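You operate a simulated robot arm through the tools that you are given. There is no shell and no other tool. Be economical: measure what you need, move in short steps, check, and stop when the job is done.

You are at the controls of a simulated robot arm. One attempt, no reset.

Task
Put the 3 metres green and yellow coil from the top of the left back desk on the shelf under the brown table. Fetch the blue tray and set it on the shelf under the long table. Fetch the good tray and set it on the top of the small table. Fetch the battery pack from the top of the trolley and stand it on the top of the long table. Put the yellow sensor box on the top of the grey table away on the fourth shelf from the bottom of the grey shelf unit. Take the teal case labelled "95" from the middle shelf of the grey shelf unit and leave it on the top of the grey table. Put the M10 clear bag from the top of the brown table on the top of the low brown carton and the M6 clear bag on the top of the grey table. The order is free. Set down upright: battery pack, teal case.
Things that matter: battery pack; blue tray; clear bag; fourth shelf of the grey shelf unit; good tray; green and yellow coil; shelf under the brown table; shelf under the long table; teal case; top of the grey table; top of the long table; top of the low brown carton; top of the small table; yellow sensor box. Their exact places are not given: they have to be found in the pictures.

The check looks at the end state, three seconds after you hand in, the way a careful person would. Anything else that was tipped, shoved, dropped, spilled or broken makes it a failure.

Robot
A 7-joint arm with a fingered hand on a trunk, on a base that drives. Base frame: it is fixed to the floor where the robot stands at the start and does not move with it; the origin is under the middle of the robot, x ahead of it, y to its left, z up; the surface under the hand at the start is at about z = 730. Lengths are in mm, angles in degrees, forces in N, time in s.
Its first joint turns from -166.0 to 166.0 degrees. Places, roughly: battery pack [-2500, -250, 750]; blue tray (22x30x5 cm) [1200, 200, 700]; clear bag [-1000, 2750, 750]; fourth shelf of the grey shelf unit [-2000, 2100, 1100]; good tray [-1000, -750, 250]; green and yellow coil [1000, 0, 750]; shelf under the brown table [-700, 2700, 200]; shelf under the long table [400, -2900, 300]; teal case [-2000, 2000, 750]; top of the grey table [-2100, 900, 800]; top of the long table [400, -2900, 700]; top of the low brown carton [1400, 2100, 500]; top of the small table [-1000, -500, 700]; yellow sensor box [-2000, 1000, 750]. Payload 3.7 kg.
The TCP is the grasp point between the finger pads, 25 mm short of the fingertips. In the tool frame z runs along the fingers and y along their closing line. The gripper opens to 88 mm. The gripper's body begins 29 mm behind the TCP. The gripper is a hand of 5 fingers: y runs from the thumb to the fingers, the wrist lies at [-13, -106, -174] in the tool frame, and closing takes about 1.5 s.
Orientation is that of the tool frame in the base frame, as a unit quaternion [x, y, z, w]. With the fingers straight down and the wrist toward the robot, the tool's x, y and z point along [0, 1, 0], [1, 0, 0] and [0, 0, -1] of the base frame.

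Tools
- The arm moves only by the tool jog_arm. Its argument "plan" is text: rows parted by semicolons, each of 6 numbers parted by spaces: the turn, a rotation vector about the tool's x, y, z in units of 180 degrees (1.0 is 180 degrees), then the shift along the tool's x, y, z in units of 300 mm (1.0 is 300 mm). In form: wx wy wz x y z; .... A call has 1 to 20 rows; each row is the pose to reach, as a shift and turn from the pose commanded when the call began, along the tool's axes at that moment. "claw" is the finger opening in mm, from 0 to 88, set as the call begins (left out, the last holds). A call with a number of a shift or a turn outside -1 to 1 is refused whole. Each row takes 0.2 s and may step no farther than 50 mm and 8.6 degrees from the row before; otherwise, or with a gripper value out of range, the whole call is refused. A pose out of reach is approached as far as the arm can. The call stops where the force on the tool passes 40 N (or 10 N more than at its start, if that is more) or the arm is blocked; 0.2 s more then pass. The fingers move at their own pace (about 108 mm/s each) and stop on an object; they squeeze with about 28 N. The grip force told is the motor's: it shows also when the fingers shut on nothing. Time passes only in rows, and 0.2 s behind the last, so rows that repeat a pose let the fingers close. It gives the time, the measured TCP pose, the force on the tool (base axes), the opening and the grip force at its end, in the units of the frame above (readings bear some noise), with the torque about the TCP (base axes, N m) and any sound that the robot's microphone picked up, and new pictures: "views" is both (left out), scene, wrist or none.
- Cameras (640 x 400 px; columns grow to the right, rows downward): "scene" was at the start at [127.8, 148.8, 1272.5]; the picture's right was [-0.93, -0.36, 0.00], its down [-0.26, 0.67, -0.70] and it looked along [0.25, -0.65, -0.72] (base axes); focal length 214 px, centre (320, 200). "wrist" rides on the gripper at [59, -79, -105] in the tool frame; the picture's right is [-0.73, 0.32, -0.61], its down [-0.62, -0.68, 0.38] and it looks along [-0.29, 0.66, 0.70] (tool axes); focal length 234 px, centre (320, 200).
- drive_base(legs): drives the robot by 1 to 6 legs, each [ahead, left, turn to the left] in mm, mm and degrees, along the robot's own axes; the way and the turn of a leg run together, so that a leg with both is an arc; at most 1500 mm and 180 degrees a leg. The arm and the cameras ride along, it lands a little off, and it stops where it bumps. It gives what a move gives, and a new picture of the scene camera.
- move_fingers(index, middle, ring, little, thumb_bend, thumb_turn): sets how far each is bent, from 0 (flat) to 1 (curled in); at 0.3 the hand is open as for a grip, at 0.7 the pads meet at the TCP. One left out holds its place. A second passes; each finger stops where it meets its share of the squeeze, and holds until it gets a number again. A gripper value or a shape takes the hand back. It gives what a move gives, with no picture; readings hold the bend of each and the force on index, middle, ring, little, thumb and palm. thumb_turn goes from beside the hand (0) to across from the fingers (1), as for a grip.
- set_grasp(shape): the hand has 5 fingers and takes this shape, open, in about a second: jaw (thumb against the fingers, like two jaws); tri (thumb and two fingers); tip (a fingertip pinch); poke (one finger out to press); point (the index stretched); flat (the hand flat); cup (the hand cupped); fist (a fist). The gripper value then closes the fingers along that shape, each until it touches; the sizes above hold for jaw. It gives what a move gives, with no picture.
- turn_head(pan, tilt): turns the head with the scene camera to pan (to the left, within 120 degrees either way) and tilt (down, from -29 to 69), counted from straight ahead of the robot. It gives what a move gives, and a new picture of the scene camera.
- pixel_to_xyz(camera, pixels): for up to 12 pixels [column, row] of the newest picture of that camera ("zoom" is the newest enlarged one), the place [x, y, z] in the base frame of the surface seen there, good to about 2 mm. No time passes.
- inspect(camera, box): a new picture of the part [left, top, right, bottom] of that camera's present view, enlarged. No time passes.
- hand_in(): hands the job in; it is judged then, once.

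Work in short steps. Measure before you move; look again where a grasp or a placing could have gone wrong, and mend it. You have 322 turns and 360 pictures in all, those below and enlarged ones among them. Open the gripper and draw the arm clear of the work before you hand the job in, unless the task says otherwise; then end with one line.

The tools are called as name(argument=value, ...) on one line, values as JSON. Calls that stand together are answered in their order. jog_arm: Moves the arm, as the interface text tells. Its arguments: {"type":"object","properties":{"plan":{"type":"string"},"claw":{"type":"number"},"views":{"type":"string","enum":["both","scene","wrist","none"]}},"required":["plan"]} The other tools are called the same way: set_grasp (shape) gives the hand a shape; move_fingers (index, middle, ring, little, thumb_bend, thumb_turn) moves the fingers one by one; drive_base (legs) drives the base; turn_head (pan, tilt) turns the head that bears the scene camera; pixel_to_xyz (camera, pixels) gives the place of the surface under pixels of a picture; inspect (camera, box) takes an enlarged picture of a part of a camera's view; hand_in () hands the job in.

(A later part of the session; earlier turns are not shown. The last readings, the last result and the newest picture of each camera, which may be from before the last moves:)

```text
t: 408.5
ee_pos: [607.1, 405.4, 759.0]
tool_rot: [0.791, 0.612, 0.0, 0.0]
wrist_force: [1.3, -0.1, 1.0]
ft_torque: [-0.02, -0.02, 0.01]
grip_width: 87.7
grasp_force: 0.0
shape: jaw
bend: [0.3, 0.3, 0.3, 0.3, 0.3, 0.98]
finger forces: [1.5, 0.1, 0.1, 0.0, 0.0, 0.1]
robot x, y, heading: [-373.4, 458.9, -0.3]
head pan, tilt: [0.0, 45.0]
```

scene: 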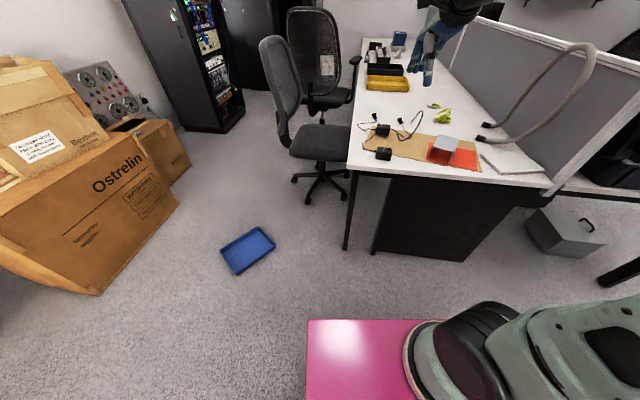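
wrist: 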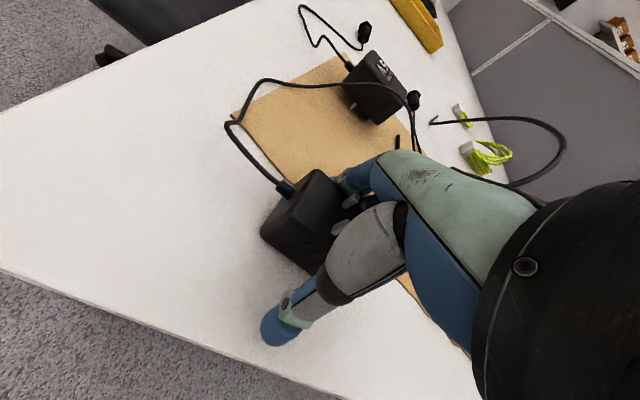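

jog_arm(plan="0 0 0 0.03 0.03 0; 0 0 0 0.03 0.03 0; 0 0 0 0.03 0.03 0; 0 0 0 0.03 0.03 0; 0 0 0 0.03 0.03 0; 0 0 0 0.03 0.03 0; 0 0 0 0.03 0.03 0; 0 0 0 0.03 0.03 0", claw=15, views="none")

jog_arm(plan="0 0 0 0 0 -0.06; 0 0 0 0 0 -0.14; 0 0 0 0 0 -0.24; 0 0 0 0 0 -0.34; 0 0 0 0 0 -0.34", views="wrist")

```text
t: 410.3
ee_pos: [618.9, 409.8, 760.1]
tool_rot: [0.791, 0.611, 0.0, 0.001]
wrist_force: [0.4, -0.1, -0.1]
ft_torque: [0.01, 0.01, -0.01]
grip_width: 39.6
grasp_force: 28.2
shape: jaw
bend: [0.74, 0.48, 0.46, 0.46, 0.71, 0.99]
finger forces: [14.0, 7.0, 3.4, 1.6, 25.8, 0.1]
robot x, y, heading: [-371.5, 458.2, -0.5]
head pan, tilt: [0.0, 45.0]
```

```text
t: 411.5
ee_pos: [617.3, 412.1, 863.6]
tool_rot: [0.791, 0.612, 0.0, 0.001]
wrist_force: [0.4, -0.3, -1.5]
ft_torque: [-0.01, 0.01, 0.0]
grip_width: 39.6
grasp_force: 27.9
shape: jaw
bend: [0.74, 0.48, 0.46, 0.47, 0.71, 0.98]
finger forces: [14.2, 6.8, 3.3, 1.6, 26.0, 0.0]
robot x, y, heading: [-377.8, 459.2, -0.5]
head pan, tilt: [0.0, 45.0]
```

wrist: 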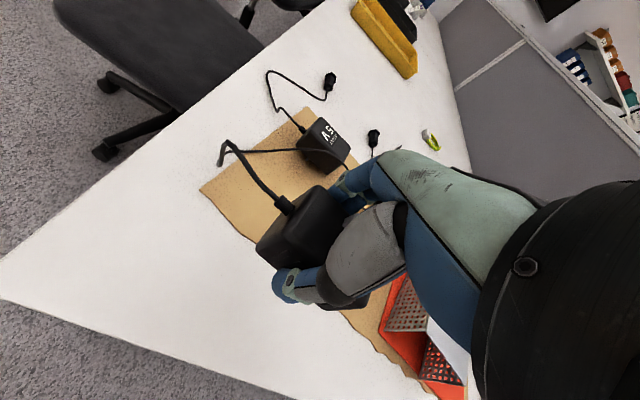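

Held. Back the base off 110 mm for room, then pitch the hand forward 70° while extending.

drive_base(legs=[[-110, 0, 0]])

jog_arm(plan="-0.0433 0 0 0 0.03 0; -0.0866 0 0 0 0.06 0; -0.13 0 0 0 0.09 0; -0.173 0 0 0 0.12 0; -0.2165 0 0 0 0.15 0; -0.26 0 0 0 0.18 0; -0.303 0 0 0 0.2 0; -0.346 0 0 0 0.22 0; -0.389 0 0 0 0.23 0; -0.389 0 0 0 0.23 0")

```text
t: 412.7
ee_pos: [507.6, 412.6, 863.1]
tool_rot: [0.791, 0.612, 0.0, 0.001]
wrist_force: [-0.8, -0.3, -1.2]
ft_torque: [0.01, 0.01, -0.02]
grip_width: 39.6
grasp_force: 27.8
shape: jaw
bend: [0.74, 0.48, 0.46, 0.47, 0.71, 0.98]
finger forces: [14.2, 6.8, 3.3, 1.7, 26.0, 0.0]
robot x, y, heading: [-486.2, 461.9, 0.1]
head pan, tilt: [0.0, 45.0]
```

scene: 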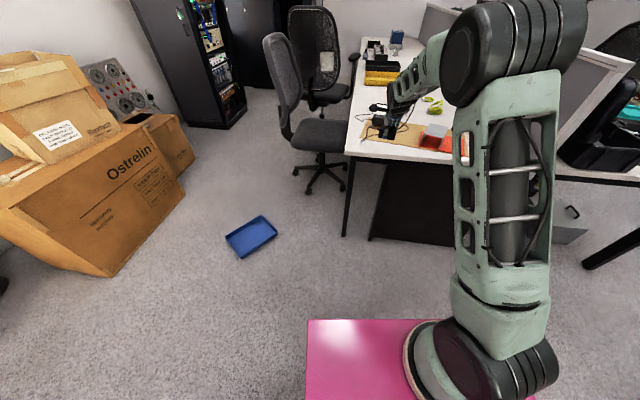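

```text
t: 414.9
ee_pos: [574.8, 394.7, 863.0]
tool_rot: [0.647, 0.501, 0.352, 0.455]
wrist_force: [-0.6, -0.2, -1.2]
ft_torque: [-0.01, 0.03, 0.0]
grip_width: 39.5
grasp_force: 27.8
shape: jaw
bend: [0.74, 0.48, 0.47, 0.48, 0.71, 0.98]
finger forces: [13.8, 6.6, 3.3, 1.5, 26.5, 0.1]
robot x, y, heading: [-483.7, 461.8, -0.5]
head pan, tilt: [0.0, 45.0]
```

scene: 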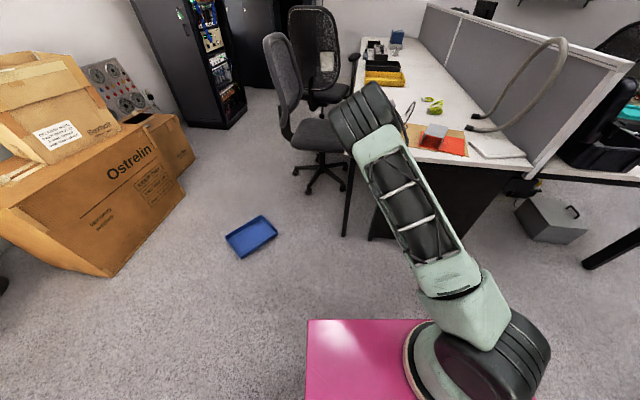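
wrist: 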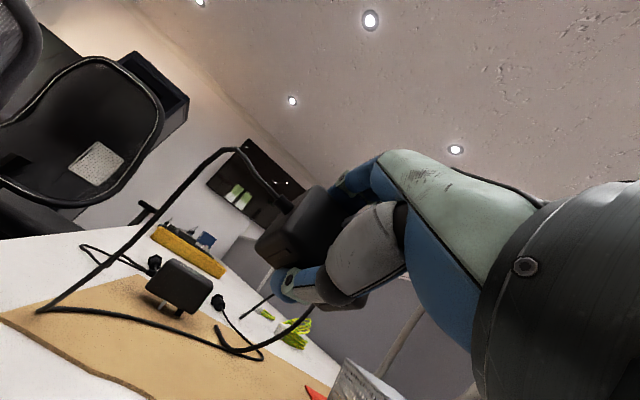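

Pitch works. Lower to TCP z≈769 (thumb just above the desk).

jog_arm(plan="0 0 0 0 -0.08 0.029; 0 0 0 0 -0.16 0.058; 0 0 0 0 -0.23 0.084; 0 0 0 0 -0.27 0.098; 0 0 0 0 -0.292 0.106; 0 0 0 0 -0.292 0.106", views="none")

move_fingers(index=0.3, middle=0.3, ring=0.3, little=0.3, thumb_bend=0.68)

inspect(camera="wrist", box=[160, 130, 420, 330])

```text
t: 416.3
ee_pos: [575.3, 395.0, 769.8]
tool_rot: [0.648, 0.5, 0.351, 0.455]
wrist_force: [0.2, 0.6, 0.3]
ft_torque: [0.03, 0.06, 0.03]
grip_width: 39.7
grasp_force: 27.8
shape: jaw
bend: [0.74, 0.48, 0.47, 0.48, 0.71, 0.97]
finger forces: [14.6, 6.9, 3.3, 1.2, 29.4, 0.0]
robot x, y, heading: [-489.0, 465.5, -0.5]
head pan, tilt: [0.0, 45.0]
```

```text
t: 417.3
ee_pos: [575.3, 393.5, 769.1]
tool_rot: [0.648, 0.501, 0.351, 0.454]
wrist_force: [-0.4, 0.1, -0.3]
ft_torque: [0.08, 0.03, 0.0]
grip_width: 41.1
grasp_force: 6.3
shape: fingers
bend: [0.44, 0.3, 0.3, 0.3, 0.58, 1.0]
finger forces: [5.7, 0.1, 0.1, 0.1, 6.9, 0.1]
robot x, y, heading: [-487.4, 458.4, -0.3]
head pan, tilt: [0.0, 45.0]
```

```text
2.00 times, centred on (290, 230) of wrist
```

zoom: 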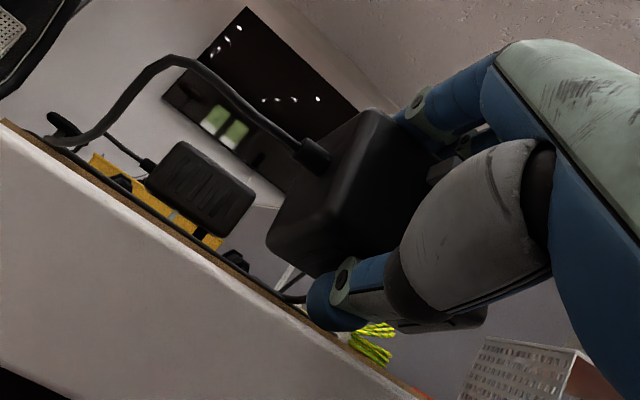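

move_fingers(index=0.25, thumb_bend=0.55)

inspect(camera="wrist", box=[160, 130, 420, 330])

```text
t: 418.3
ee_pos: [574.1, 394.6, 769.2]
tool_rot: [0.648, 0.501, 0.35, 0.454]
wrist_force: [1.2, -0.6, 0.8]
ft_torque: [0.01, -0.01, -0.03]
grip_width: 64.0
grasp_force: 0.1
shape: fingers
bend: [0.25, 0.3, 0.3, 0.3, 0.55, 1.0]
finger forces: [0.0, 0.0, 0.0, 0.1, 0.0, 0.0]
robot x, y, heading: [-488.2, 459.8, -0.4]
head pan, tilt: [0.0, 45.0]
```

```text
2.00 times, centred on (290, 230) of wrist
```

zoom: 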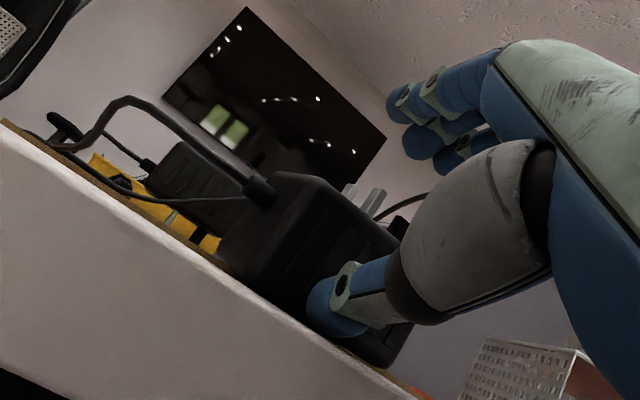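

The adapter settled with pins facing the robot — first 90° done. Withdraw straight back 120 mm along the fingers, then restore vertical above it.

jog_arm(plan="0 0 0 0 0 -0.1; 0 0 0 0 0 -0.2; 0 0 0 0 0 -0.3; 0 0 0 0 0 -0.4; 0 0 0 0 0.13 -0.4; 0.0433 0 0 0 0.27 -0.4; 0.0866 0 0 0 0.4 -0.38; 0.13 0 0 0 0.53 -0.35; 0.173 0 0 0 0.55 -0.3; 0.2165 0 0 0 0.55 -0.25; 0.26 0 0 0 0.55 -0.2; 0.303 0 0 0 0.55 -0.15; 0.346 0 0 0 0.55 -0.1; 0.389 0 0 0 0.55 -0.05; 0.389 0 0 0 0.55 0.05; 0.389 0 0 0 0.55 0.05", claw=88, views="wrist")

```text
t: 421.7
ee_pos: [641.7, 377.0, 920.0]
tool_rot: [0.792, 0.611, 0.0, 0.0]
wrist_force: [-0.5, 0.7, -0.3]
ft_torque: [-0.02, 0.03, 0.0]
grip_width: 87.8
grasp_force: 0.1
shape: jaw
bend: [0.3, 0.3, 0.3, 0.3, 0.3, 0.98]
finger forces: [0.1, 0.1, 0.0, 0.1, 0.0, 0.0]
robot x, y, heading: [-486.4, 462.2, -0.1]
head pan, tilt: [0.0, 45.0]
```

wrist: 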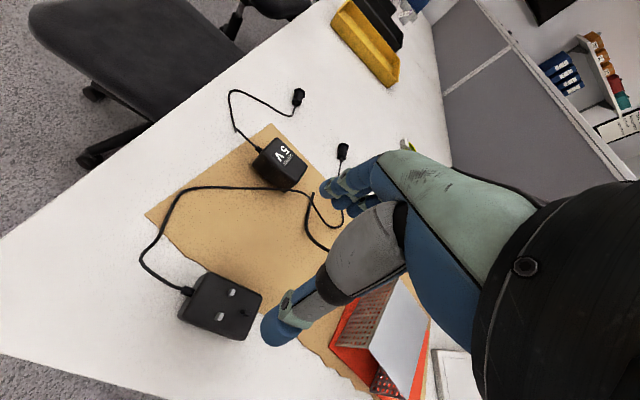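

It tipped back to pins-up. Repeat with a larger pitch (≈97°). Measure the adapter again.

pixel_to_xyz(camera="wrist", pixels=[[207, 275], [258, 294], [244, 333], [184, 313], [222, 305], [216, 340], [180, 320]])

```text
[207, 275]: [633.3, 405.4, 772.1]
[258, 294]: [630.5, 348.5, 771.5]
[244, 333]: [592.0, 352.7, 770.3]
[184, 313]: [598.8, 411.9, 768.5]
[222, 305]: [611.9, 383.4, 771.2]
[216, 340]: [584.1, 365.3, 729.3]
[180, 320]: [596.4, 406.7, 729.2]
```

jog_arm(plan="0 0 -0.02 -0.014 -0.092 0.08; 0 0 -0.038 -0.014 -0.092 0.2; 0 0 -0.038 -0.014 -0.092 0.32; 0 0 -0.038 -0.014 -0.092 0.44; 0 0 -0.038 -0.014 -0.092 0.51; 0 0 -0.038 -0.014 -0.092 0.543; 0 0 -0.038 -0.014 -0.092 0.543", views="none")

jog_arm(plan="0 0 0 0 0 0; 0 0 0 0 0 0; 0 0 0 0 0 0; 0 0 0 0 0 0; 0 0 0 0 0 0; 0 0 0 0 0 0; 0 0 0 0 0 0; 0 0 0 0 0 -0.1; 0 0 0 0 0 -0.2; 0 0 0 0 0 -0.3; 0 0 0 0 0 -0.4; 0 0 0 0 0 -0.4", claw=15, views="wrist")

```text
t: 423.3
ee_pos: [614.5, 379.9, 758.0]
tool_rot: [0.754, 0.657, 0.001, 0.001]
wrist_force: [-1.1, 0.5, 5.2]
ft_torque: [-0.1, -0.27, -0.03]
grip_width: 87.6
grasp_force: 0.1
shape: jaw
bend: [0.3, 0.3, 0.3, 0.3, 0.3, 0.98]
finger forces: [0.0, 5.9, 0.0, 0.0, 0.1, 0.1]
robot x, y, heading: [-485.3, 465.4, -0.3]
head pan, tilt: [0.0, 45.0]
```

```text
t: 425.9
ee_pos: [614.1, 379.8, 876.9]
tool_rot: [0.753, 0.658, 0.001, 0.001]
wrist_force: [0.3, -0.6, -0.7]
ft_torque: [0.01, -0.01, -0.02]
grip_width: 40.3
grasp_force: 28.2
shape: jaw
bend: [0.74, 0.46, 0.45, 0.46, 0.72, 0.98]
finger forces: [14.4, 7.5, 3.3, 1.3, 26.3, 0.1]
robot x, y, heading: [-487.2, 459.1, -0.5]
head pan, tilt: [0.0, 45.0]
```

wrist: 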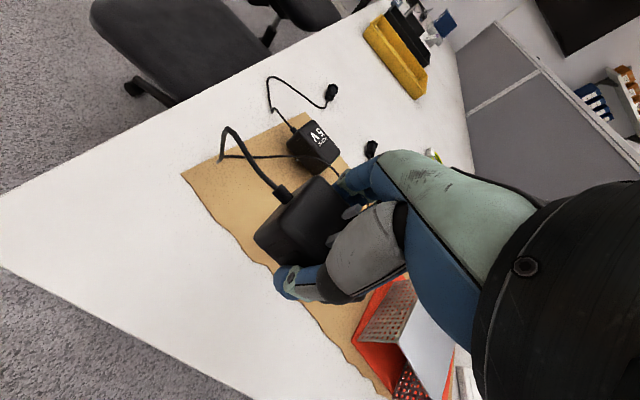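

Held. Pitch forward ~97° while moving back to x≈565.

jog_arm(plan="-0.045 0 0 0 -0.015 0; -0.09 0 0 0 -0.03 0; -0.135 0 0 0 -0.045 0; -0.18 0 0 0 -0.06 0; -0.225 0 0 0 -0.075 0; -0.27 0 0 0 -0.09 0; -0.315 0 0 0 -0.1 0; -0.36 0 0 0 -0.115 0; -0.405 0 0 0 -0.13 0; -0.45 0 0 0 -0.145 0; -0.495 0 0 0 -0.16 0; -0.539 0 0 0 -0.163 0; -0.539 0 0 0 -0.163 0", views="scene")

```text
t: 428.7
ee_pos: [566.5, 386.7, 876.2]
tool_rot: [0.499, 0.434, 0.492, 0.566]
wrist_force: [-0.4, 0.6, -0.7]
ft_torque: [0.0, -0.01, -0.01]
grip_width: 40.1
grasp_force: 27.8
shape: jaw
bend: [0.74, 0.46, 0.45, 0.46, 0.72, 0.98]
finger forces: [14.2, 7.4, 3.3, 0.9, 26.8, 0.0]
robot x, y, heading: [-483.0, 460.6, 0.0]
head pan, tilt: [0.0, 45.0]
```

scene: 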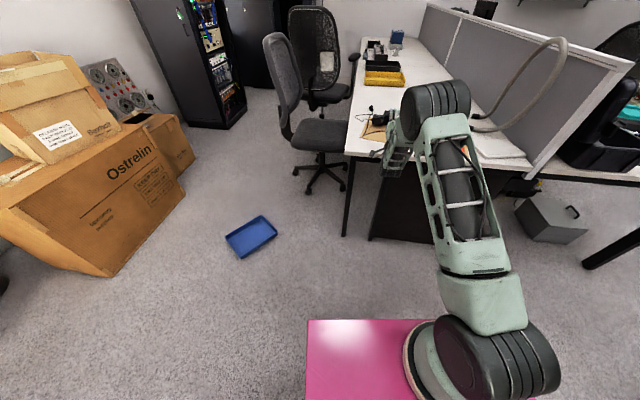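

Now lower 110 mm so the thumb lies just above the desk.

jog_arm(plan="0 0 0 0 -0.1 -0.012; 0 0 0 0 -0.2 -0.025; 0 0 0 0 -0.28 -0.034; 0 0 0 0 -0.33 -0.041; 0 0 0 0 -0.362 -0.045; 0 0 0 0 -0.362 -0.045", views="none")

move_fingers(index=0.2, middle=0.2, ring=0.2, little=0.2, thumb_bend=0.66)

inspect(camera="wrist", box=[160, 130, 420, 330])

```text
t: 430.1
ee_pos: [566.0, 385.5, 774.5]
tool_rot: [0.495, 0.431, 0.496, 0.569]
wrist_force: [-0.9, -1.1, 14.1]
ft_torque: [0.12, 0.4, 0.0]
grip_width: 38.2
grasp_force: 28.1
shape: jaw
bend: [0.74, 0.45, 0.44, 0.46, 0.68, 0.97]
finger forces: [15.8, 8.4, 3.4, 1.0, 45.9, 0.0]
robot x, y, heading: [-485.5, 458.5, -0.2]
head pan, tilt: [0.0, 45.0]
stopped in row 6: the force on the tool passed its limit at 41 N (the readings are from after the stop); the commanded pose is now the measured one
```

```text
t: 431.1
ee_pos: [567.4, 387.2, 771.3]
tool_rot: [0.497, 0.432, 0.494, 0.568]
wrist_force: [-1.0, 0.0, -1.1]
ft_torque: [0.0, 0.01, 0.0]
grip_width: 41.1
grasp_force: 6.5
shape: fingers
bend: [0.44, 0.2, 0.2, 0.2, 0.57, 1.0]
finger forces: [5.7, 0.0, 0.0, 0.0, 7.1, 0.1]
robot x, y, heading: [-482.9, 462.7, -0.2]
head pan, tilt: [0.0, 45.0]
```

```text
2.00 times, centred on (290, 230) of wrist
```

zoom: 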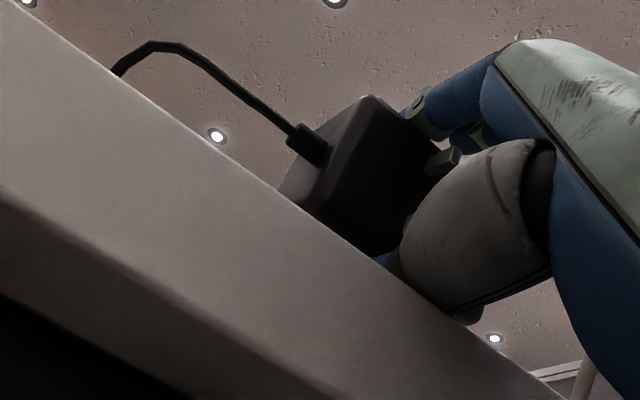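

Thumb rests on the desk, box on it. Open the index as well (thumb stays), then look.

move_fingers(index=0.2, thumb_bend=0.57)

inspect(camera="wrist", box=[160, 130, 420, 330])

```text
t: 432.1
ee_pos: [566.2, 385.6, 772.0]
tool_rot: [0.496, 0.432, 0.494, 0.568]
wrist_force: [0.3, -0.8, 0.2]
ft_torque: [0.02, -0.02, -0.01]
grip_width: 69.0
grasp_force: 0.0
shape: fingers
bend: [0.2, 0.2, 0.2, 0.2, 0.56, 1.0]
finger forces: [0.0, 0.1, 0.0, 0.0, 0.0, 0.1]
robot x, y, heading: [-489.4, 464.3, -0.5]
head pan, tilt: [0.0, 45.0]
```

```text
2.00 times, centred on (290, 230) of wrist
```

zoom: 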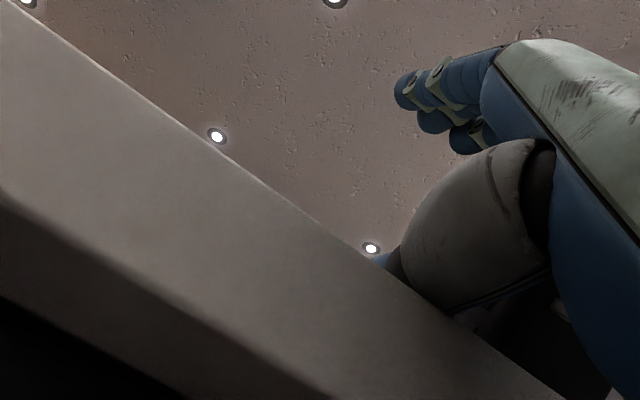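

The box is no longer in view; check with the scene camera.

turn_head(pan=-5, tilt=40)

inspect(camera="scene", box=[330, 90, 480, 280])

```text
t: 432.8
ee_pos: [565.1, 386.3, 771.0]
tool_rot: [0.496, 0.432, 0.494, 0.568]
wrist_force: [0.3, 0.1, -0.3]
ft_torque: [0.01, 0.01, -0.01]
grip_width: 69.0
grasp_force: 0.2
shape: fingers
bend: [0.2, 0.2, 0.2, 0.2, 0.56, 1.0]
finger forces: [0.0, 0.1, 0.1, 0.0, 0.0, 0.1]
robot x, y, heading: [-487.1, 460.9, -0.5]
head pan, tilt: [-5.0, 40.0]
```

scene: 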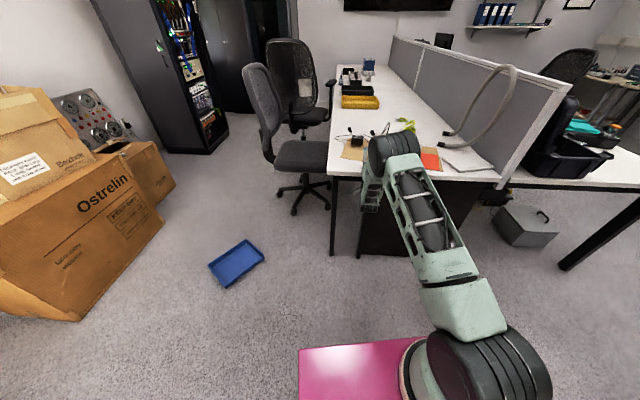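

```text
2.11 times, centred on (405, 185) of scene
```

zoom: 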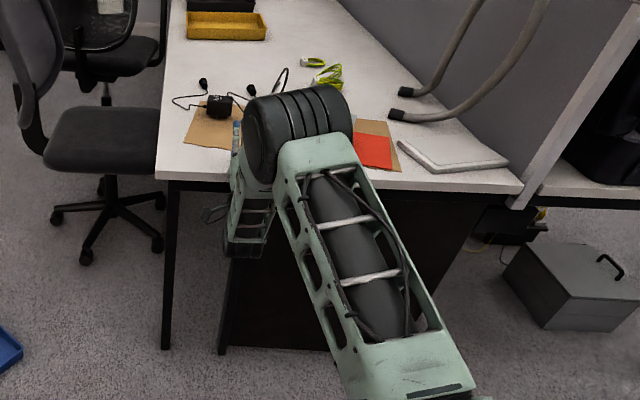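

jog_arm(plan="0 0 0 0 0.02 -0.12; 0 0 0 0 0.035 -0.25; 0 0 0 0 0.05 -0.37; 0 0 0 0 0.061 -0.496; 0 0 0 0 0.2 -0.48; 0 0 0 0 0.34 -0.46; 0 0 0 0 0.48 -0.44; 0 0 0 0 0.62 -0.42; 0 0 0 0 0.75 -0.41; 0 0 0 0 0.75 -0.41", views="scene")

inspect(camera="scene", box=[320, 110, 460, 280])

```text
t: 435.0
ee_pos: [415.7, 406.4, 979.0]
tool_rot: [0.496, 0.433, 0.495, 0.568]
wrist_force: [0.2, 0.2, -0.4]
ft_torque: [0.0, 0.02, 0.01]
grip_width: 68.7
grasp_force: 0.2
shape: fingers
bend: [0.2, 0.2, 0.2, 0.2, 0.56, 1.0]
finger forces: [0.0, 0.0, 0.0, 0.0, 0.0, 0.1]
robot x, y, heading: [-484.9, 465.6, -0.1]
head pan, tilt: [-5.0, 40.0]
```

scene: 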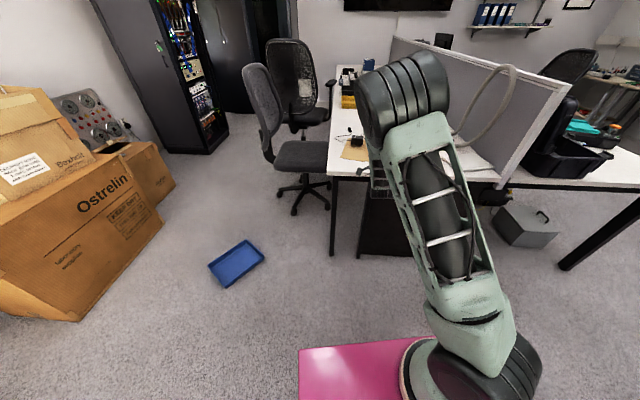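

```text
2.35 times, centred on (390, 195) of scene
```

zoom: 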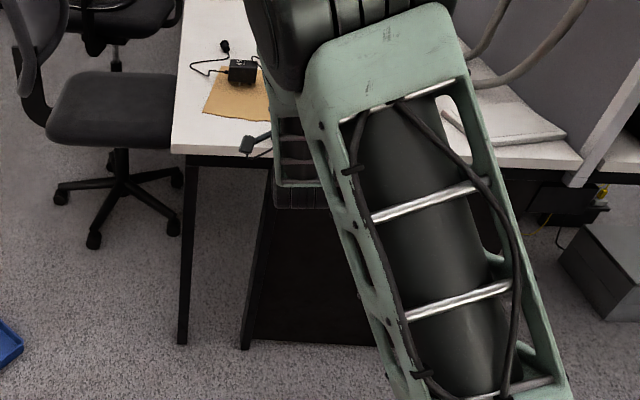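

jog_arm(plan="0.045 0 0 0 0 0; 0.09 0 0 0 0 0; 0.135 0 0 0 0 0; 0.18 0 0 0 0 0; 0.225 0 0 0 0 0; 0.27 0 0 0 0 0; 0.315 0 0 0 0 0; 0.36 0 0 0 0 0; 0.405 0 0 0 0 0; 0.45 0 0 0 0 0; 0.495 0 0 0 0 0; 0.539 0 0 0 0 0; 0.539 0 0 0 0 0", claw=88)

```text
t: 437.8
ee_pos: [414.7, 407.9, 979.1]
tool_rot: [0.754, 0.657, 0.003, 0.004]
wrist_force: [-0.4, 0.8, 0.2]
ft_torque: [0.0, 0.01, 0.02]
grip_width: 87.9
grasp_force: 0.0
shape: jaw
bend: [0.3, 0.3, 0.3, 0.3, 0.3, 0.98]
finger forces: [0.0, 0.1, 0.1, 0.1, 0.0, 0.0]
robot x, y, heading: [-484.1, 462.1, -0.7]
head pan, tilt: [-5.0, 40.0]
```

scene: 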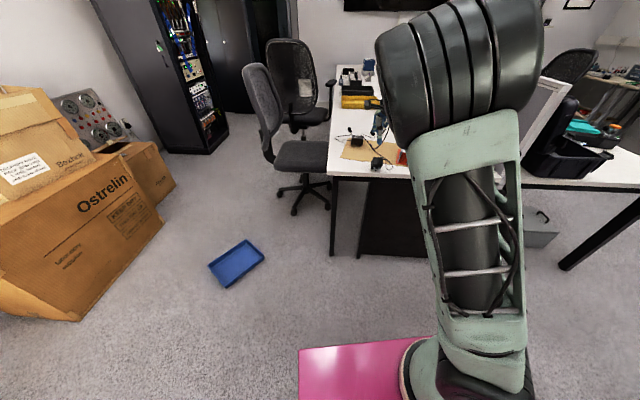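
wrist: 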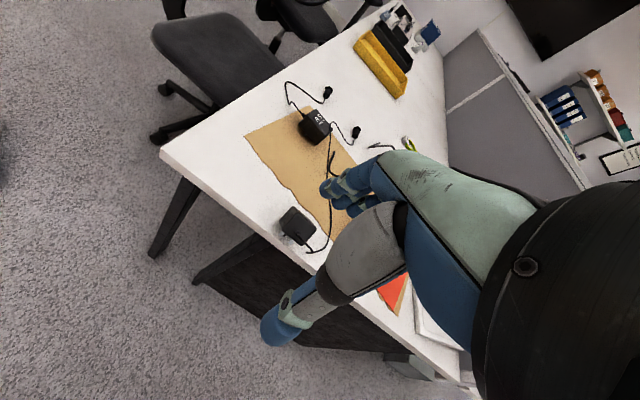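

The adapter is still on the desk. Look at its orientation.

inspect(camera="wrist", box=[240, 80, 380, 270])

inspect(camera="scene", box=[335, 125, 405, 180])

```text
2.11 times, centred on (310, 175) of wrist
```

zoom: 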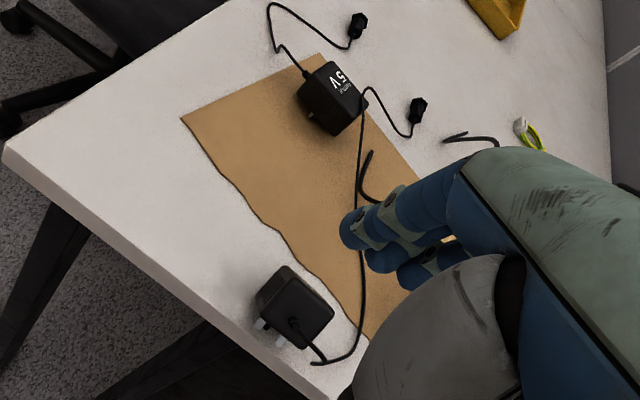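

```text
7.27 times, centred on (370, 152) of scene
```

zoom: 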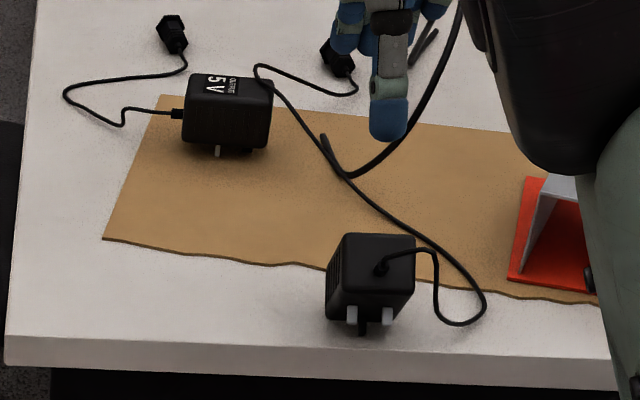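

inspect(camera="wrist", box=[272, 196, 324, 250])

inspect(camera="scene", box=[366, 148, 392, 174])

```text
7.41 times, centred on (298, 223) of wrist
```

zoom: 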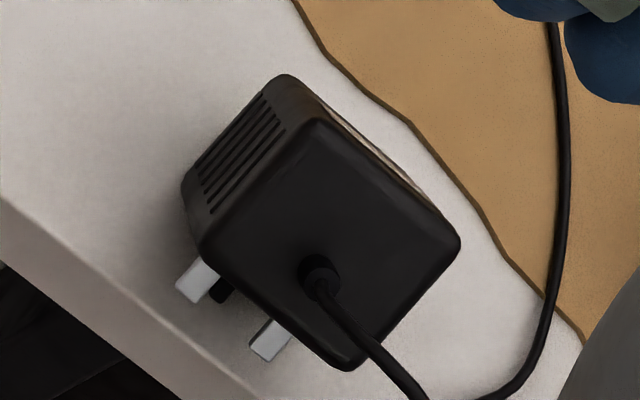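

```text
15.38 times, centred on (379, 161) of scene
```

zoom: 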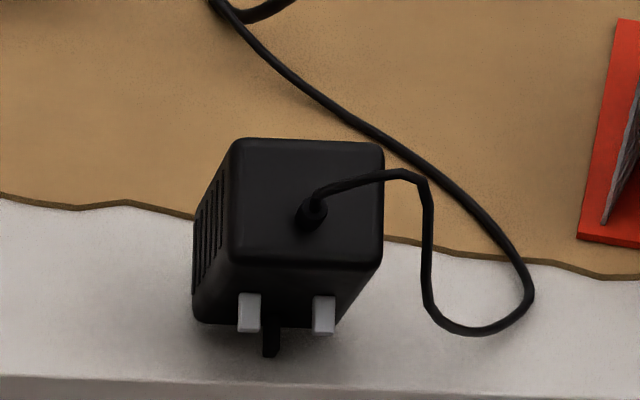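

Now it stands on its green end with pins toward the robot, cable on top, label away: one more forward pitch at yaw 0 brings the label up. Measure it.

pixel_to_xyz(camera="zoom", pixels=[[245, 148], [372, 152], [245, 250], [365, 258], [290, 175], [260, 290], [200, 310], [300, 385]])

```text
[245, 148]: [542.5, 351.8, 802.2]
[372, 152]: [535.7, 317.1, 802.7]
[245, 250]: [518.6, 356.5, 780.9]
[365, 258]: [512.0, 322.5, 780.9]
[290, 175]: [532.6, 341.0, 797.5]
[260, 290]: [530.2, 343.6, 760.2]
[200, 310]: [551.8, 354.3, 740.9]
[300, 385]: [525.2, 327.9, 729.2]
```

It leans back 41° on its pins at the desk edge, matching a 41° forward-pitched grasp. Approach with that pitch to a pre-grasp point.

jog_arm(plan="-0.04 0 0.003 -0.03 0.05 0.06; -0.08 0 0.006 -0.06 0.1 0.13; -0.12 0 0.009 -0.09 0.15 0.2; -0.16 0 0.012 -0.12 0.19 0.27; -0.2 0 0.014 -0.15 0.22 0.34; -0.228 0 0.016 -0.169 0.253 0.4; -0.228 0 0.016 -0.169 0.253 0.457; -0.228 0 0.016 -0.169 0.253 0.457", claw=70, views="wrist")

```text
t: 439.6
ee_pos: [484.8, 345.3, 841.8]
tool_rot: [0.72, 0.595, 0.235, 0.269]
wrist_force: [-1.0, -0.3, -0.2]
ft_torque: [-0.01, 0.0, -0.03]
grip_width: 70.3
grasp_force: 0.2
shape: jaw
bend: [0.27, 0.34, 0.31, 0.33, 0.49, 0.99]
finger forces: [0.1, 0.1, 0.1, 0.0, 0.1, 0.1]
robot x, y, heading: [-486.8, 462.5, -0.4]
head pan, tilt: [-5.0, 40.0]
```

wrist: 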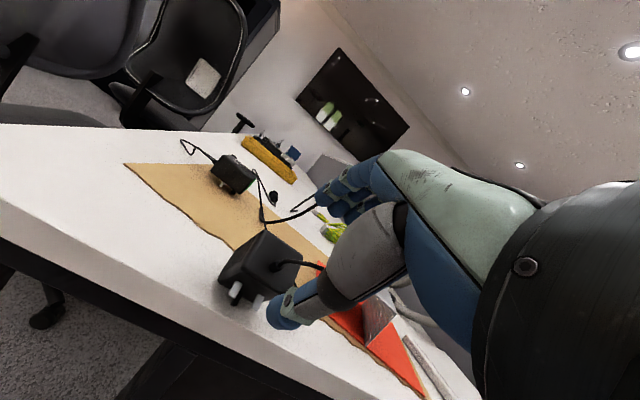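

inspect(camera="wrist", box=[210, 215, 330, 320])

pixel_to_xyz(camera="wrist", pixels=[[264, 236], [250, 258], [298, 258], [280, 285], [272, 262], [232, 262], [236, 292], [256, 300]])

```text
3.81 times, centred on (270, 268) of wrist
```

zoom: 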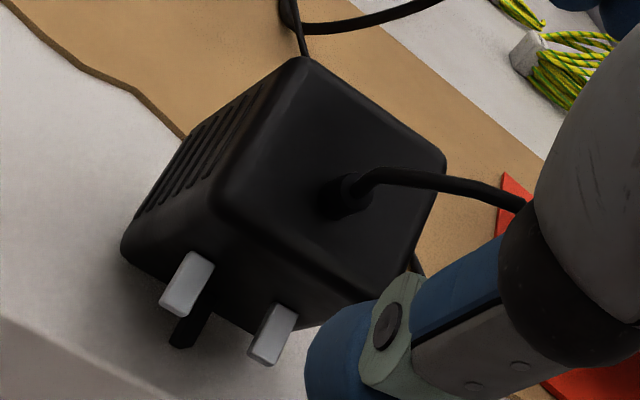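

```text
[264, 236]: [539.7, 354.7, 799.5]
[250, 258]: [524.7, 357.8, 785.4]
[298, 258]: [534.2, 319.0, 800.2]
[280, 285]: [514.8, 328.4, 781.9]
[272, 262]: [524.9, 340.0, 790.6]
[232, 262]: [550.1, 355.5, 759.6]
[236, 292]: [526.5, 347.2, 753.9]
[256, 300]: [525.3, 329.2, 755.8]
```

jog_arm(plan="0 0 0 0.002 -0.004 0.09; 0 0 0 0.005 -0.008 0.17; 0 0 0 0.005 -0.008 0.23; 0 0 0 0.005 -0.008 0.27; 0 0 0 0.005 -0.008 0.27", views="wrist")

```text
t: 440.8
ee_pos: [537.5, 338.4, 781.0]
tool_rot: [0.721, 0.595, 0.234, 0.268]
wrist_force: [-0.2, -0.6, 0.1]
ft_torque: [0.03, -0.02, -0.01]
grip_width: 69.8
grasp_force: 0.1
shape: jaw
bend: [0.27, 0.34, 0.31, 0.33, 0.49, 0.99]
finger forces: [0.0, 0.0, 0.0, 0.0, 0.0, 0.0]
robot x, y, heading: [-485.2, 463.1, -0.4]
head pan, tilt: [-5.0, 40.0]
```

wrist: 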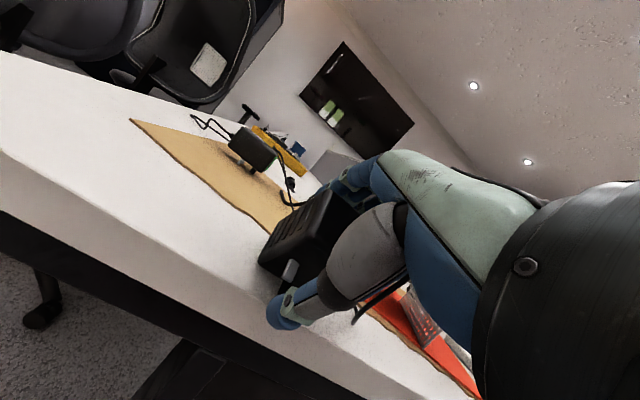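

Straddling with no contact. Close and lift 60 mm.

jog_arm(plan="0 0 0 0 0 0; 0 0 0 0 0 0; 0 0 0 0 0 0; 0 0 0 0 0 0; 0 0 0 0 0 0; 0 0 0 0 0 0; 0 0 0 0 0.04 -0.05; 0 0 0 0 0.09 -0.1; 0 0 0 0 0.13 -0.15; 0 0 0 0 0.17 -0.2; 0 0 0 0 0.17 -0.2", claw=15, views="wrist")

```text
t: 443.2
ee_pos: [534.3, 338.0, 858.8]
tool_rot: [0.721, 0.595, 0.234, 0.268]
wrist_force: [0.6, -0.2, -1.4]
ft_torque: [0.02, 0.0, -0.01]
grip_width: 46.0
grasp_force: 27.9
shape: jaw
bend: [0.74, 0.44, 0.41, 0.45, 0.67, 0.99]
finger forces: [13.5, 7.7, 3.3, 0.1, 25.2, 0.0]
robot x, y, heading: [-484.4, 460.8, -0.6]
head pan, tilt: [-5.0, 40.0]
```

wrist: 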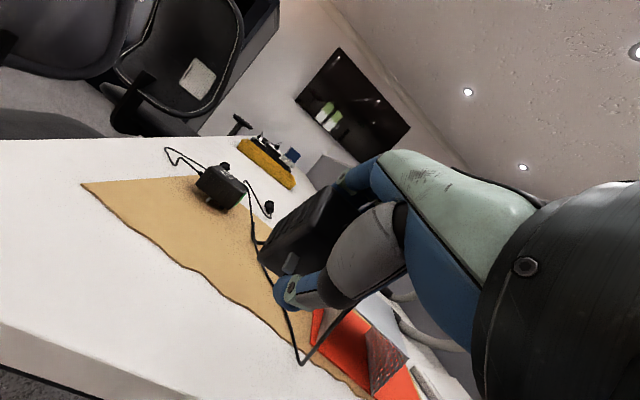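

jog_arm(plan="-0.038 0 0 0 0.01 0.01; -0.076 0 0 0 0.02 0.02; -0.114 0 0 0 0.03 0.03; -0.152 0 0 0 0.04 0.04; -0.19 0 0 0 0.05 0.045; -0.232 0 0 0 0.055 0.048; -0.232 0 0 0 0.055 0.048", views="none")

jog_arm(plan="0 0 0 0 -0.1 0.012; 0 0 0 0 -0.18 0.022; 0 0 0 0 -0.23 0.028; 0 0 0 0 -0.26 0.032; 0 0 0 0 -0.26 0.032", views="wrist")

```text
t: 444.8
ee_pos: [555.7, 334.5, 858.0]
tool_rot: [0.577, 0.473, 0.431, 0.508]
wrist_force: [-0.1, -0.4, -1.2]
ft_torque: [0.05, 0.0, 0.01]
grip_width: 45.9
grasp_force: 28.3
shape: jaw
bend: [0.74, 0.45, 0.41, 0.45, 0.67, 0.99]
finger forces: [13.5, 7.5, 3.3, 0.0, 25.5, 0.0]
robot x, y, heading: [-490.8, 463.6, -0.4]
head pan, tilt: [-5.0, 40.0]
```

```text
t: 446.0
ee_pos: [556.3, 335.8, 780.3]
tool_rot: [0.578, 0.473, 0.43, 0.507]
wrist_force: [0.5, 1.0, -2.6]
ft_torque: [0.02, 0.03, 0.0]
grip_width: 45.7
grasp_force: 27.8
shape: jaw
bend: [0.74, 0.45, 0.41, 0.45, 0.67, 0.99]
finger forces: [13.5, 7.5, 3.3, 0.0, 25.4, 0.1]
robot x, y, heading: [-483.8, 459.6, -0.3]
head pan, tilt: [-5.0, 40.0]
```

wrist: 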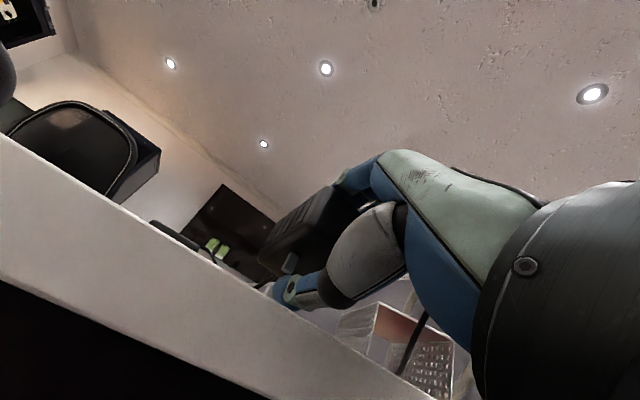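

jog_arm(plan="0 0 0 0 -0.015 0.002; 0 0 0 0 -0.025 0.003; 0 0 0 0 -0.033 0.004; 0 0 0 0 -0.033 0.004", views="none")

```text
t: 447.0
ee_pos: [556.6, 336.0, 771.0]
tool_rot: [0.576, 0.472, 0.432, 0.508]
wrist_force: [-3.4, -0.3, 11.4]
ft_torque: [0.02, 0.19, -0.04]
grip_width: 45.7
grasp_force: 27.4
shape: jaw
bend: [0.74, 0.44, 0.41, 0.45, 0.68, 0.99]
finger forces: [16.9, 9.7, 4.1, 0.0, 44.2, 0.0]
robot x, y, heading: [-487.2, 462.0, -0.4]
head pan, tilt: [-5.0, 40.0]
```

Contact. Open the upper fingers, thumb slightly.

move_fingers(index=0.2, middle=0.2, ring=0.2, little=0.2, thumb_bend=0.6)

move_fingers(index=0.2)

inspect(camera="wrist", box=[200, 130, 460, 330])

```text
t: 448.0
ee_pos: [558.1, 335.1, 770.0]
tool_rot: [0.578, 0.473, 0.43, 0.507]
wrist_force: [0.7, -0.5, -0.5]
ft_torque: [0.01, -0.03, -0.02]
grip_width: 64.4
grasp_force: 0.1
shape: fingers
bend: [0.2, 0.2, 0.2, 0.2, 0.6, 1.0]
finger forces: [0.0, 0.0, 0.0, 0.1, 0.0, 0.0]
robot x, y, heading: [-486.5, 461.8, -0.1]
head pan, tilt: [-5.0, 40.0]
```

```text
t: 449.0
ee_pos: [556.9, 334.0, 770.5]
tool_rot: [0.577, 0.473, 0.431, 0.507]
wrist_force: [-0.1, 0.3, 0.2]
ft_torque: [-0.01, 0.0, 0.02]
grip_width: 64.6
grasp_force: 0.1
shape: fingers
bend: [0.2, 0.2, 0.2, 0.2, 0.6, 1.0]
finger forces: [0.0, 0.1, 0.0, 0.1, 0.0, 0.0]
robot x, y, heading: [-486.2, 460.1, -0.4]
head pan, tilt: [-5.0, 40.0]
```

```text
2.00 times, centred on (330, 230) of wrist
```

zoom: 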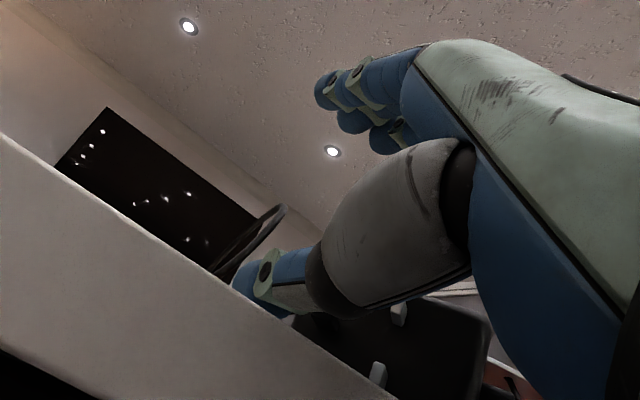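

It rolled off the thumb sideways. Withdraw and look again.

jog_arm(plan="0 0 0 0 0.02 -0.1; 0 0 0 0 0.04 -0.22; 0 0 0 0 0.06 -0.34; 0 0 0 0 0.2 -0.36; 0 0 0 0 0.34 -0.38; 0 0 0 0 0.48 -0.4; 0 0 0 0 0.6 -0.42; 0.04 0 0 0 0.6 -0.42; 0.08 0 0 0 0.6 -0.42; 0.12 0 0 0 0.6 -0.42; 0.16 0 0 0 0.6 -0.42; 0.2 0 0 0 0.6 -0.42; 0.24 0 0 0 0.6 -0.42; 0.28 0 0 0 0.6 -0.42; 0.32 0 0 0 0.6 -0.42; 0.36 0 0 0 0.6 -0.42; 0.4 0 0 0 0.6 -0.42; 0.44 0 0 0 0.6 -0.42; 0.46 0 0 0 0.6 -0.42; 0.46 0 0 0 0.6 -0.42", claw=88, views="none")

inspect(camera="wrist", box=[240, 160, 420, 330])

```text
t: 453.2
ee_pos: [454.1, 351.6, 963.6]
tool_rot: [0.768, 0.64, 0.01, -0.002]
wrist_force: [0.2, 0.0, 0.8]
ft_torque: [-0.01, -0.02, 0.02]
grip_width: 88.2
grasp_force: 0.0
shape: jaw
bend: [0.3, 0.3, 0.3, 0.3, 0.3, 0.98]
finger forces: [0.0, 0.1, 0.0, 0.1, 0.0, 0.0]
robot x, y, heading: [-487.4, 459.8, -0.3]
head pan, tilt: [-5.0, 40.0]
```

```text
2.35 times, centred on (330, 245) of wrist
```

zoom: 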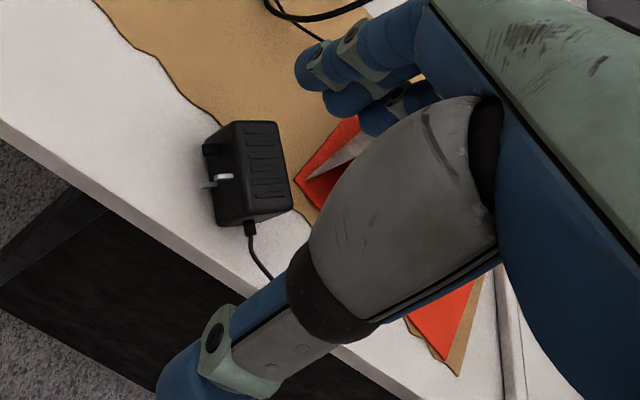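

Now vents up, pins to the left (+y), label to the right, cable toward the robot. One roll of 90° about its long axis would bring the label up. Measure it.

pixel_to_xyz(camera="zoom", pixels=[[245, 128], [276, 128], [288, 205], [250, 215], [266, 168], [250, 236], [215, 200], [222, 225]])

```text
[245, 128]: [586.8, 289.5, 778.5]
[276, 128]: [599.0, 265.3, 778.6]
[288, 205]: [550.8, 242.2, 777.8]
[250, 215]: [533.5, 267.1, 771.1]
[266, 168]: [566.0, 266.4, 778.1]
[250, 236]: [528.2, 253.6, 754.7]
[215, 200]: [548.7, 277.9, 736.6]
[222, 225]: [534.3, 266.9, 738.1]
```

jog_arm(plan="0 0 -0.04 -0.05 0.1 0; 0 0 -0.08 -0.1 0.2 0; 0 0 -0.12 -0.15 0.3 0; 0 0 -0.16 -0.2 0.4 0.03; 0 0 -0.191 -0.212 0.425 0.15; 0 0 -0.191 -0.212 0.425 0.3; 0 0 -0.191 -0.212 0.425 0.44; 0 0 -0.191 -0.212 0.425 0.56; 0 0 -0.191 -0.212 0.425 0.64; 0 0 -0.191 -0.212 0.425 0.675; 0 0 -0.191 -0.212 0.425 0.675", views="wrist")

```text
t: 455.6
ee_pos: [570.3, 269.2, 762.3]
tool_rot: [0.545, 0.839, 0.01, 0.003]
wrist_force: [-0.8, -0.1, 8.2]
ft_torque: [0.02, 0.04, 0.0]
grip_width: 88.2
grasp_force: 0.1
shape: jaw
bend: [0.29, 0.3, 0.3, 0.3, 0.29, 0.98]
finger forces: [3.2, 0.0, 0.0, 0.0, 3.4, 0.0]
robot x, y, heading: [-488.6, 458.1, -0.3]
head pan, tilt: [-5.0, 40.0]
```

wrist: 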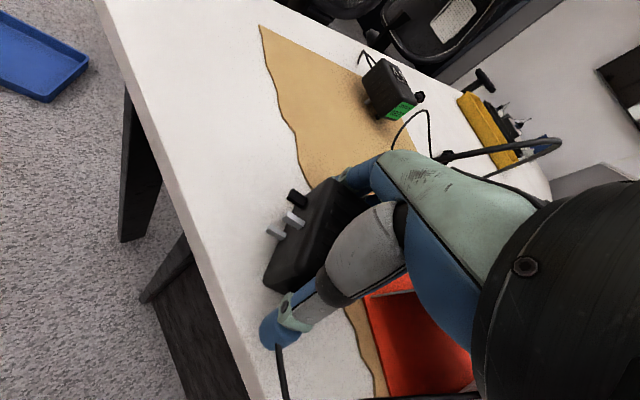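

Close, lift 80 mm, then roll −90° about the closing axis.

jog_arm(plan="0 0 0 0 0 0; 0 0 0 0 0 0; 0 0 0 0 0 0; 0 0 0 0 0 0; 0 0 0 0 0 0; 0 0 0 0 0 -0.08; 0 0 0 0 0 -0.2; 0 0 0 0 0 -0.32; 0 0 0 0 0 -0.4; 0 0 0 0 0 -0.4", claw=20, views="none")

jog_arm(plan="0 -0.045 0 0 0 0; 0 -0.09 0 0 0 0; 0 -0.135 0 0 0 0; 0 -0.18 0 0 0 0; 0 -0.225 0 0 0 0; 0 -0.27 0 0 0 0; 0 -0.315 0 0 0 0; 0 -0.36 0 0 0 0; 0 -0.405 0 0 0 0; 0 -0.45 0 0 0 0; 0 -0.49 0 0 0 0; 0 -0.49 0 0 0 0", views="wrist")

```text
t: 457.8
ee_pos: [569.3, 266.6, 881.6]
tool_rot: [0.546, 0.838, 0.011, 0.002]
wrist_force: [0.0, 0.3, -1.5]
ft_torque: [0.0, 0.04, 0.01]
grip_width: 63.9
grasp_force: 28.3
shape: jaw
bend: [0.28, 0.37, 0.41, 0.42, 0.55, 0.98]
finger forces: [18.8, 12.0, 1.3, 0.0, 32.2, 0.1]
robot x, y, heading: [-492.1, 461.0, -0.4]
head pan, tilt: [-5.0, 40.0]
```

```text
t: 460.4
ee_pos: [569.4, 266.6, 882.0]
tool_rot: [0.399, 0.6, -0.372, 0.585]
wrist_force: [-0.4, -1.1, -1.3]
ft_torque: [0.02, -0.01, 0.01]
grip_width: 64.0
grasp_force: 27.5
shape: jaw
bend: [0.28, 0.37, 0.41, 0.42, 0.55, 0.98]
finger forces: [17.5, 12.3, 0.7, 0.0, 30.1, 0.0]
robot x, y, heading: [-489.5, 460.6, -0.5]
head pan, tilt: [-5.0, 40.0]
```

wrist: 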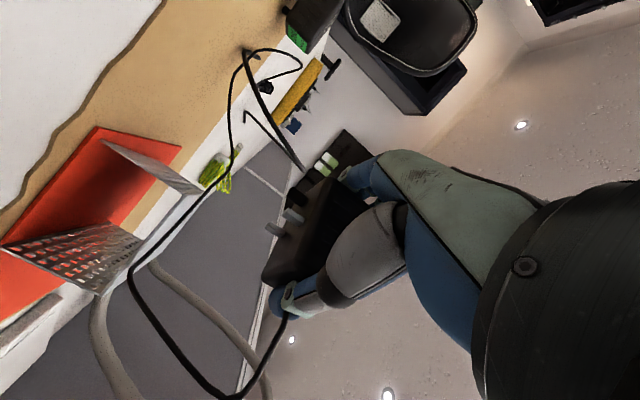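

The roll worked: pins now face the desk, label up. Yaw +23° to align with the original long axis, and drive so the box comes over its original place (708,349).

jog_arm(plan="-0.043 0 0 0 0 0; -0.086 0 0 0 0 0; -0.128 0 0 0 0 0; -0.128 0 0 0 0 0", views="none")

drive_base(legs=[[135, 86, 0]])

```text
t: 461.4
ee_pos: [569.1, 266.3, 881.6]
tool_rot: [0.274, 0.663, -0.244, 0.652]
wrist_force: [-0.1, -0.5, -1.6]
ft_torque: [0.02, 0.06, 0.01]
grip_width: 63.5
grasp_force: 27.7
shape: jaw
bend: [0.28, 0.37, 0.41, 0.42, 0.55, 0.98]
finger forces: [17.1, 12.2, 0.7, 0.0, 29.8, 0.1]
robot x, y, heading: [-487.9, 460.0, -0.2]
head pan, tilt: [-5.0, 40.0]
```

```text
t: 462.8
ee_pos: [705.5, 351.2, 880.2]
tool_rot: [0.273, 0.663, -0.244, 0.653]
wrist_force: [0.6, -0.4, -0.2]
ft_torque: [0.05, 0.04, 0.0]
grip_width: 63.9
grasp_force: 27.6
shape: jaw
bend: [0.28, 0.37, 0.41, 0.42, 0.55, 0.98]
finger forces: [17.1, 12.2, 0.7, 0.0, 29.7, 0.0]
robot x, y, heading: [-347.7, 548.1, -0.4]
head pan, tilt: [-5.0, 40.0]
```

scene: 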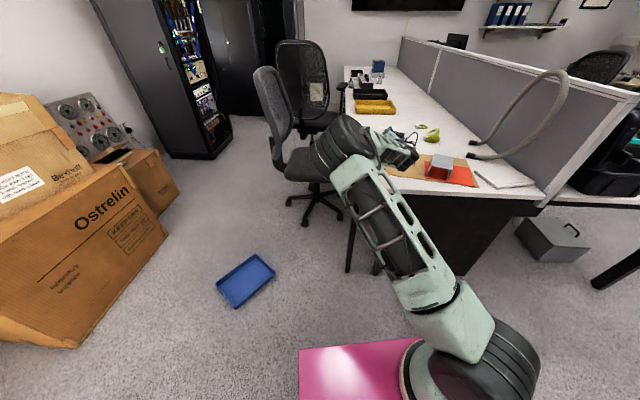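

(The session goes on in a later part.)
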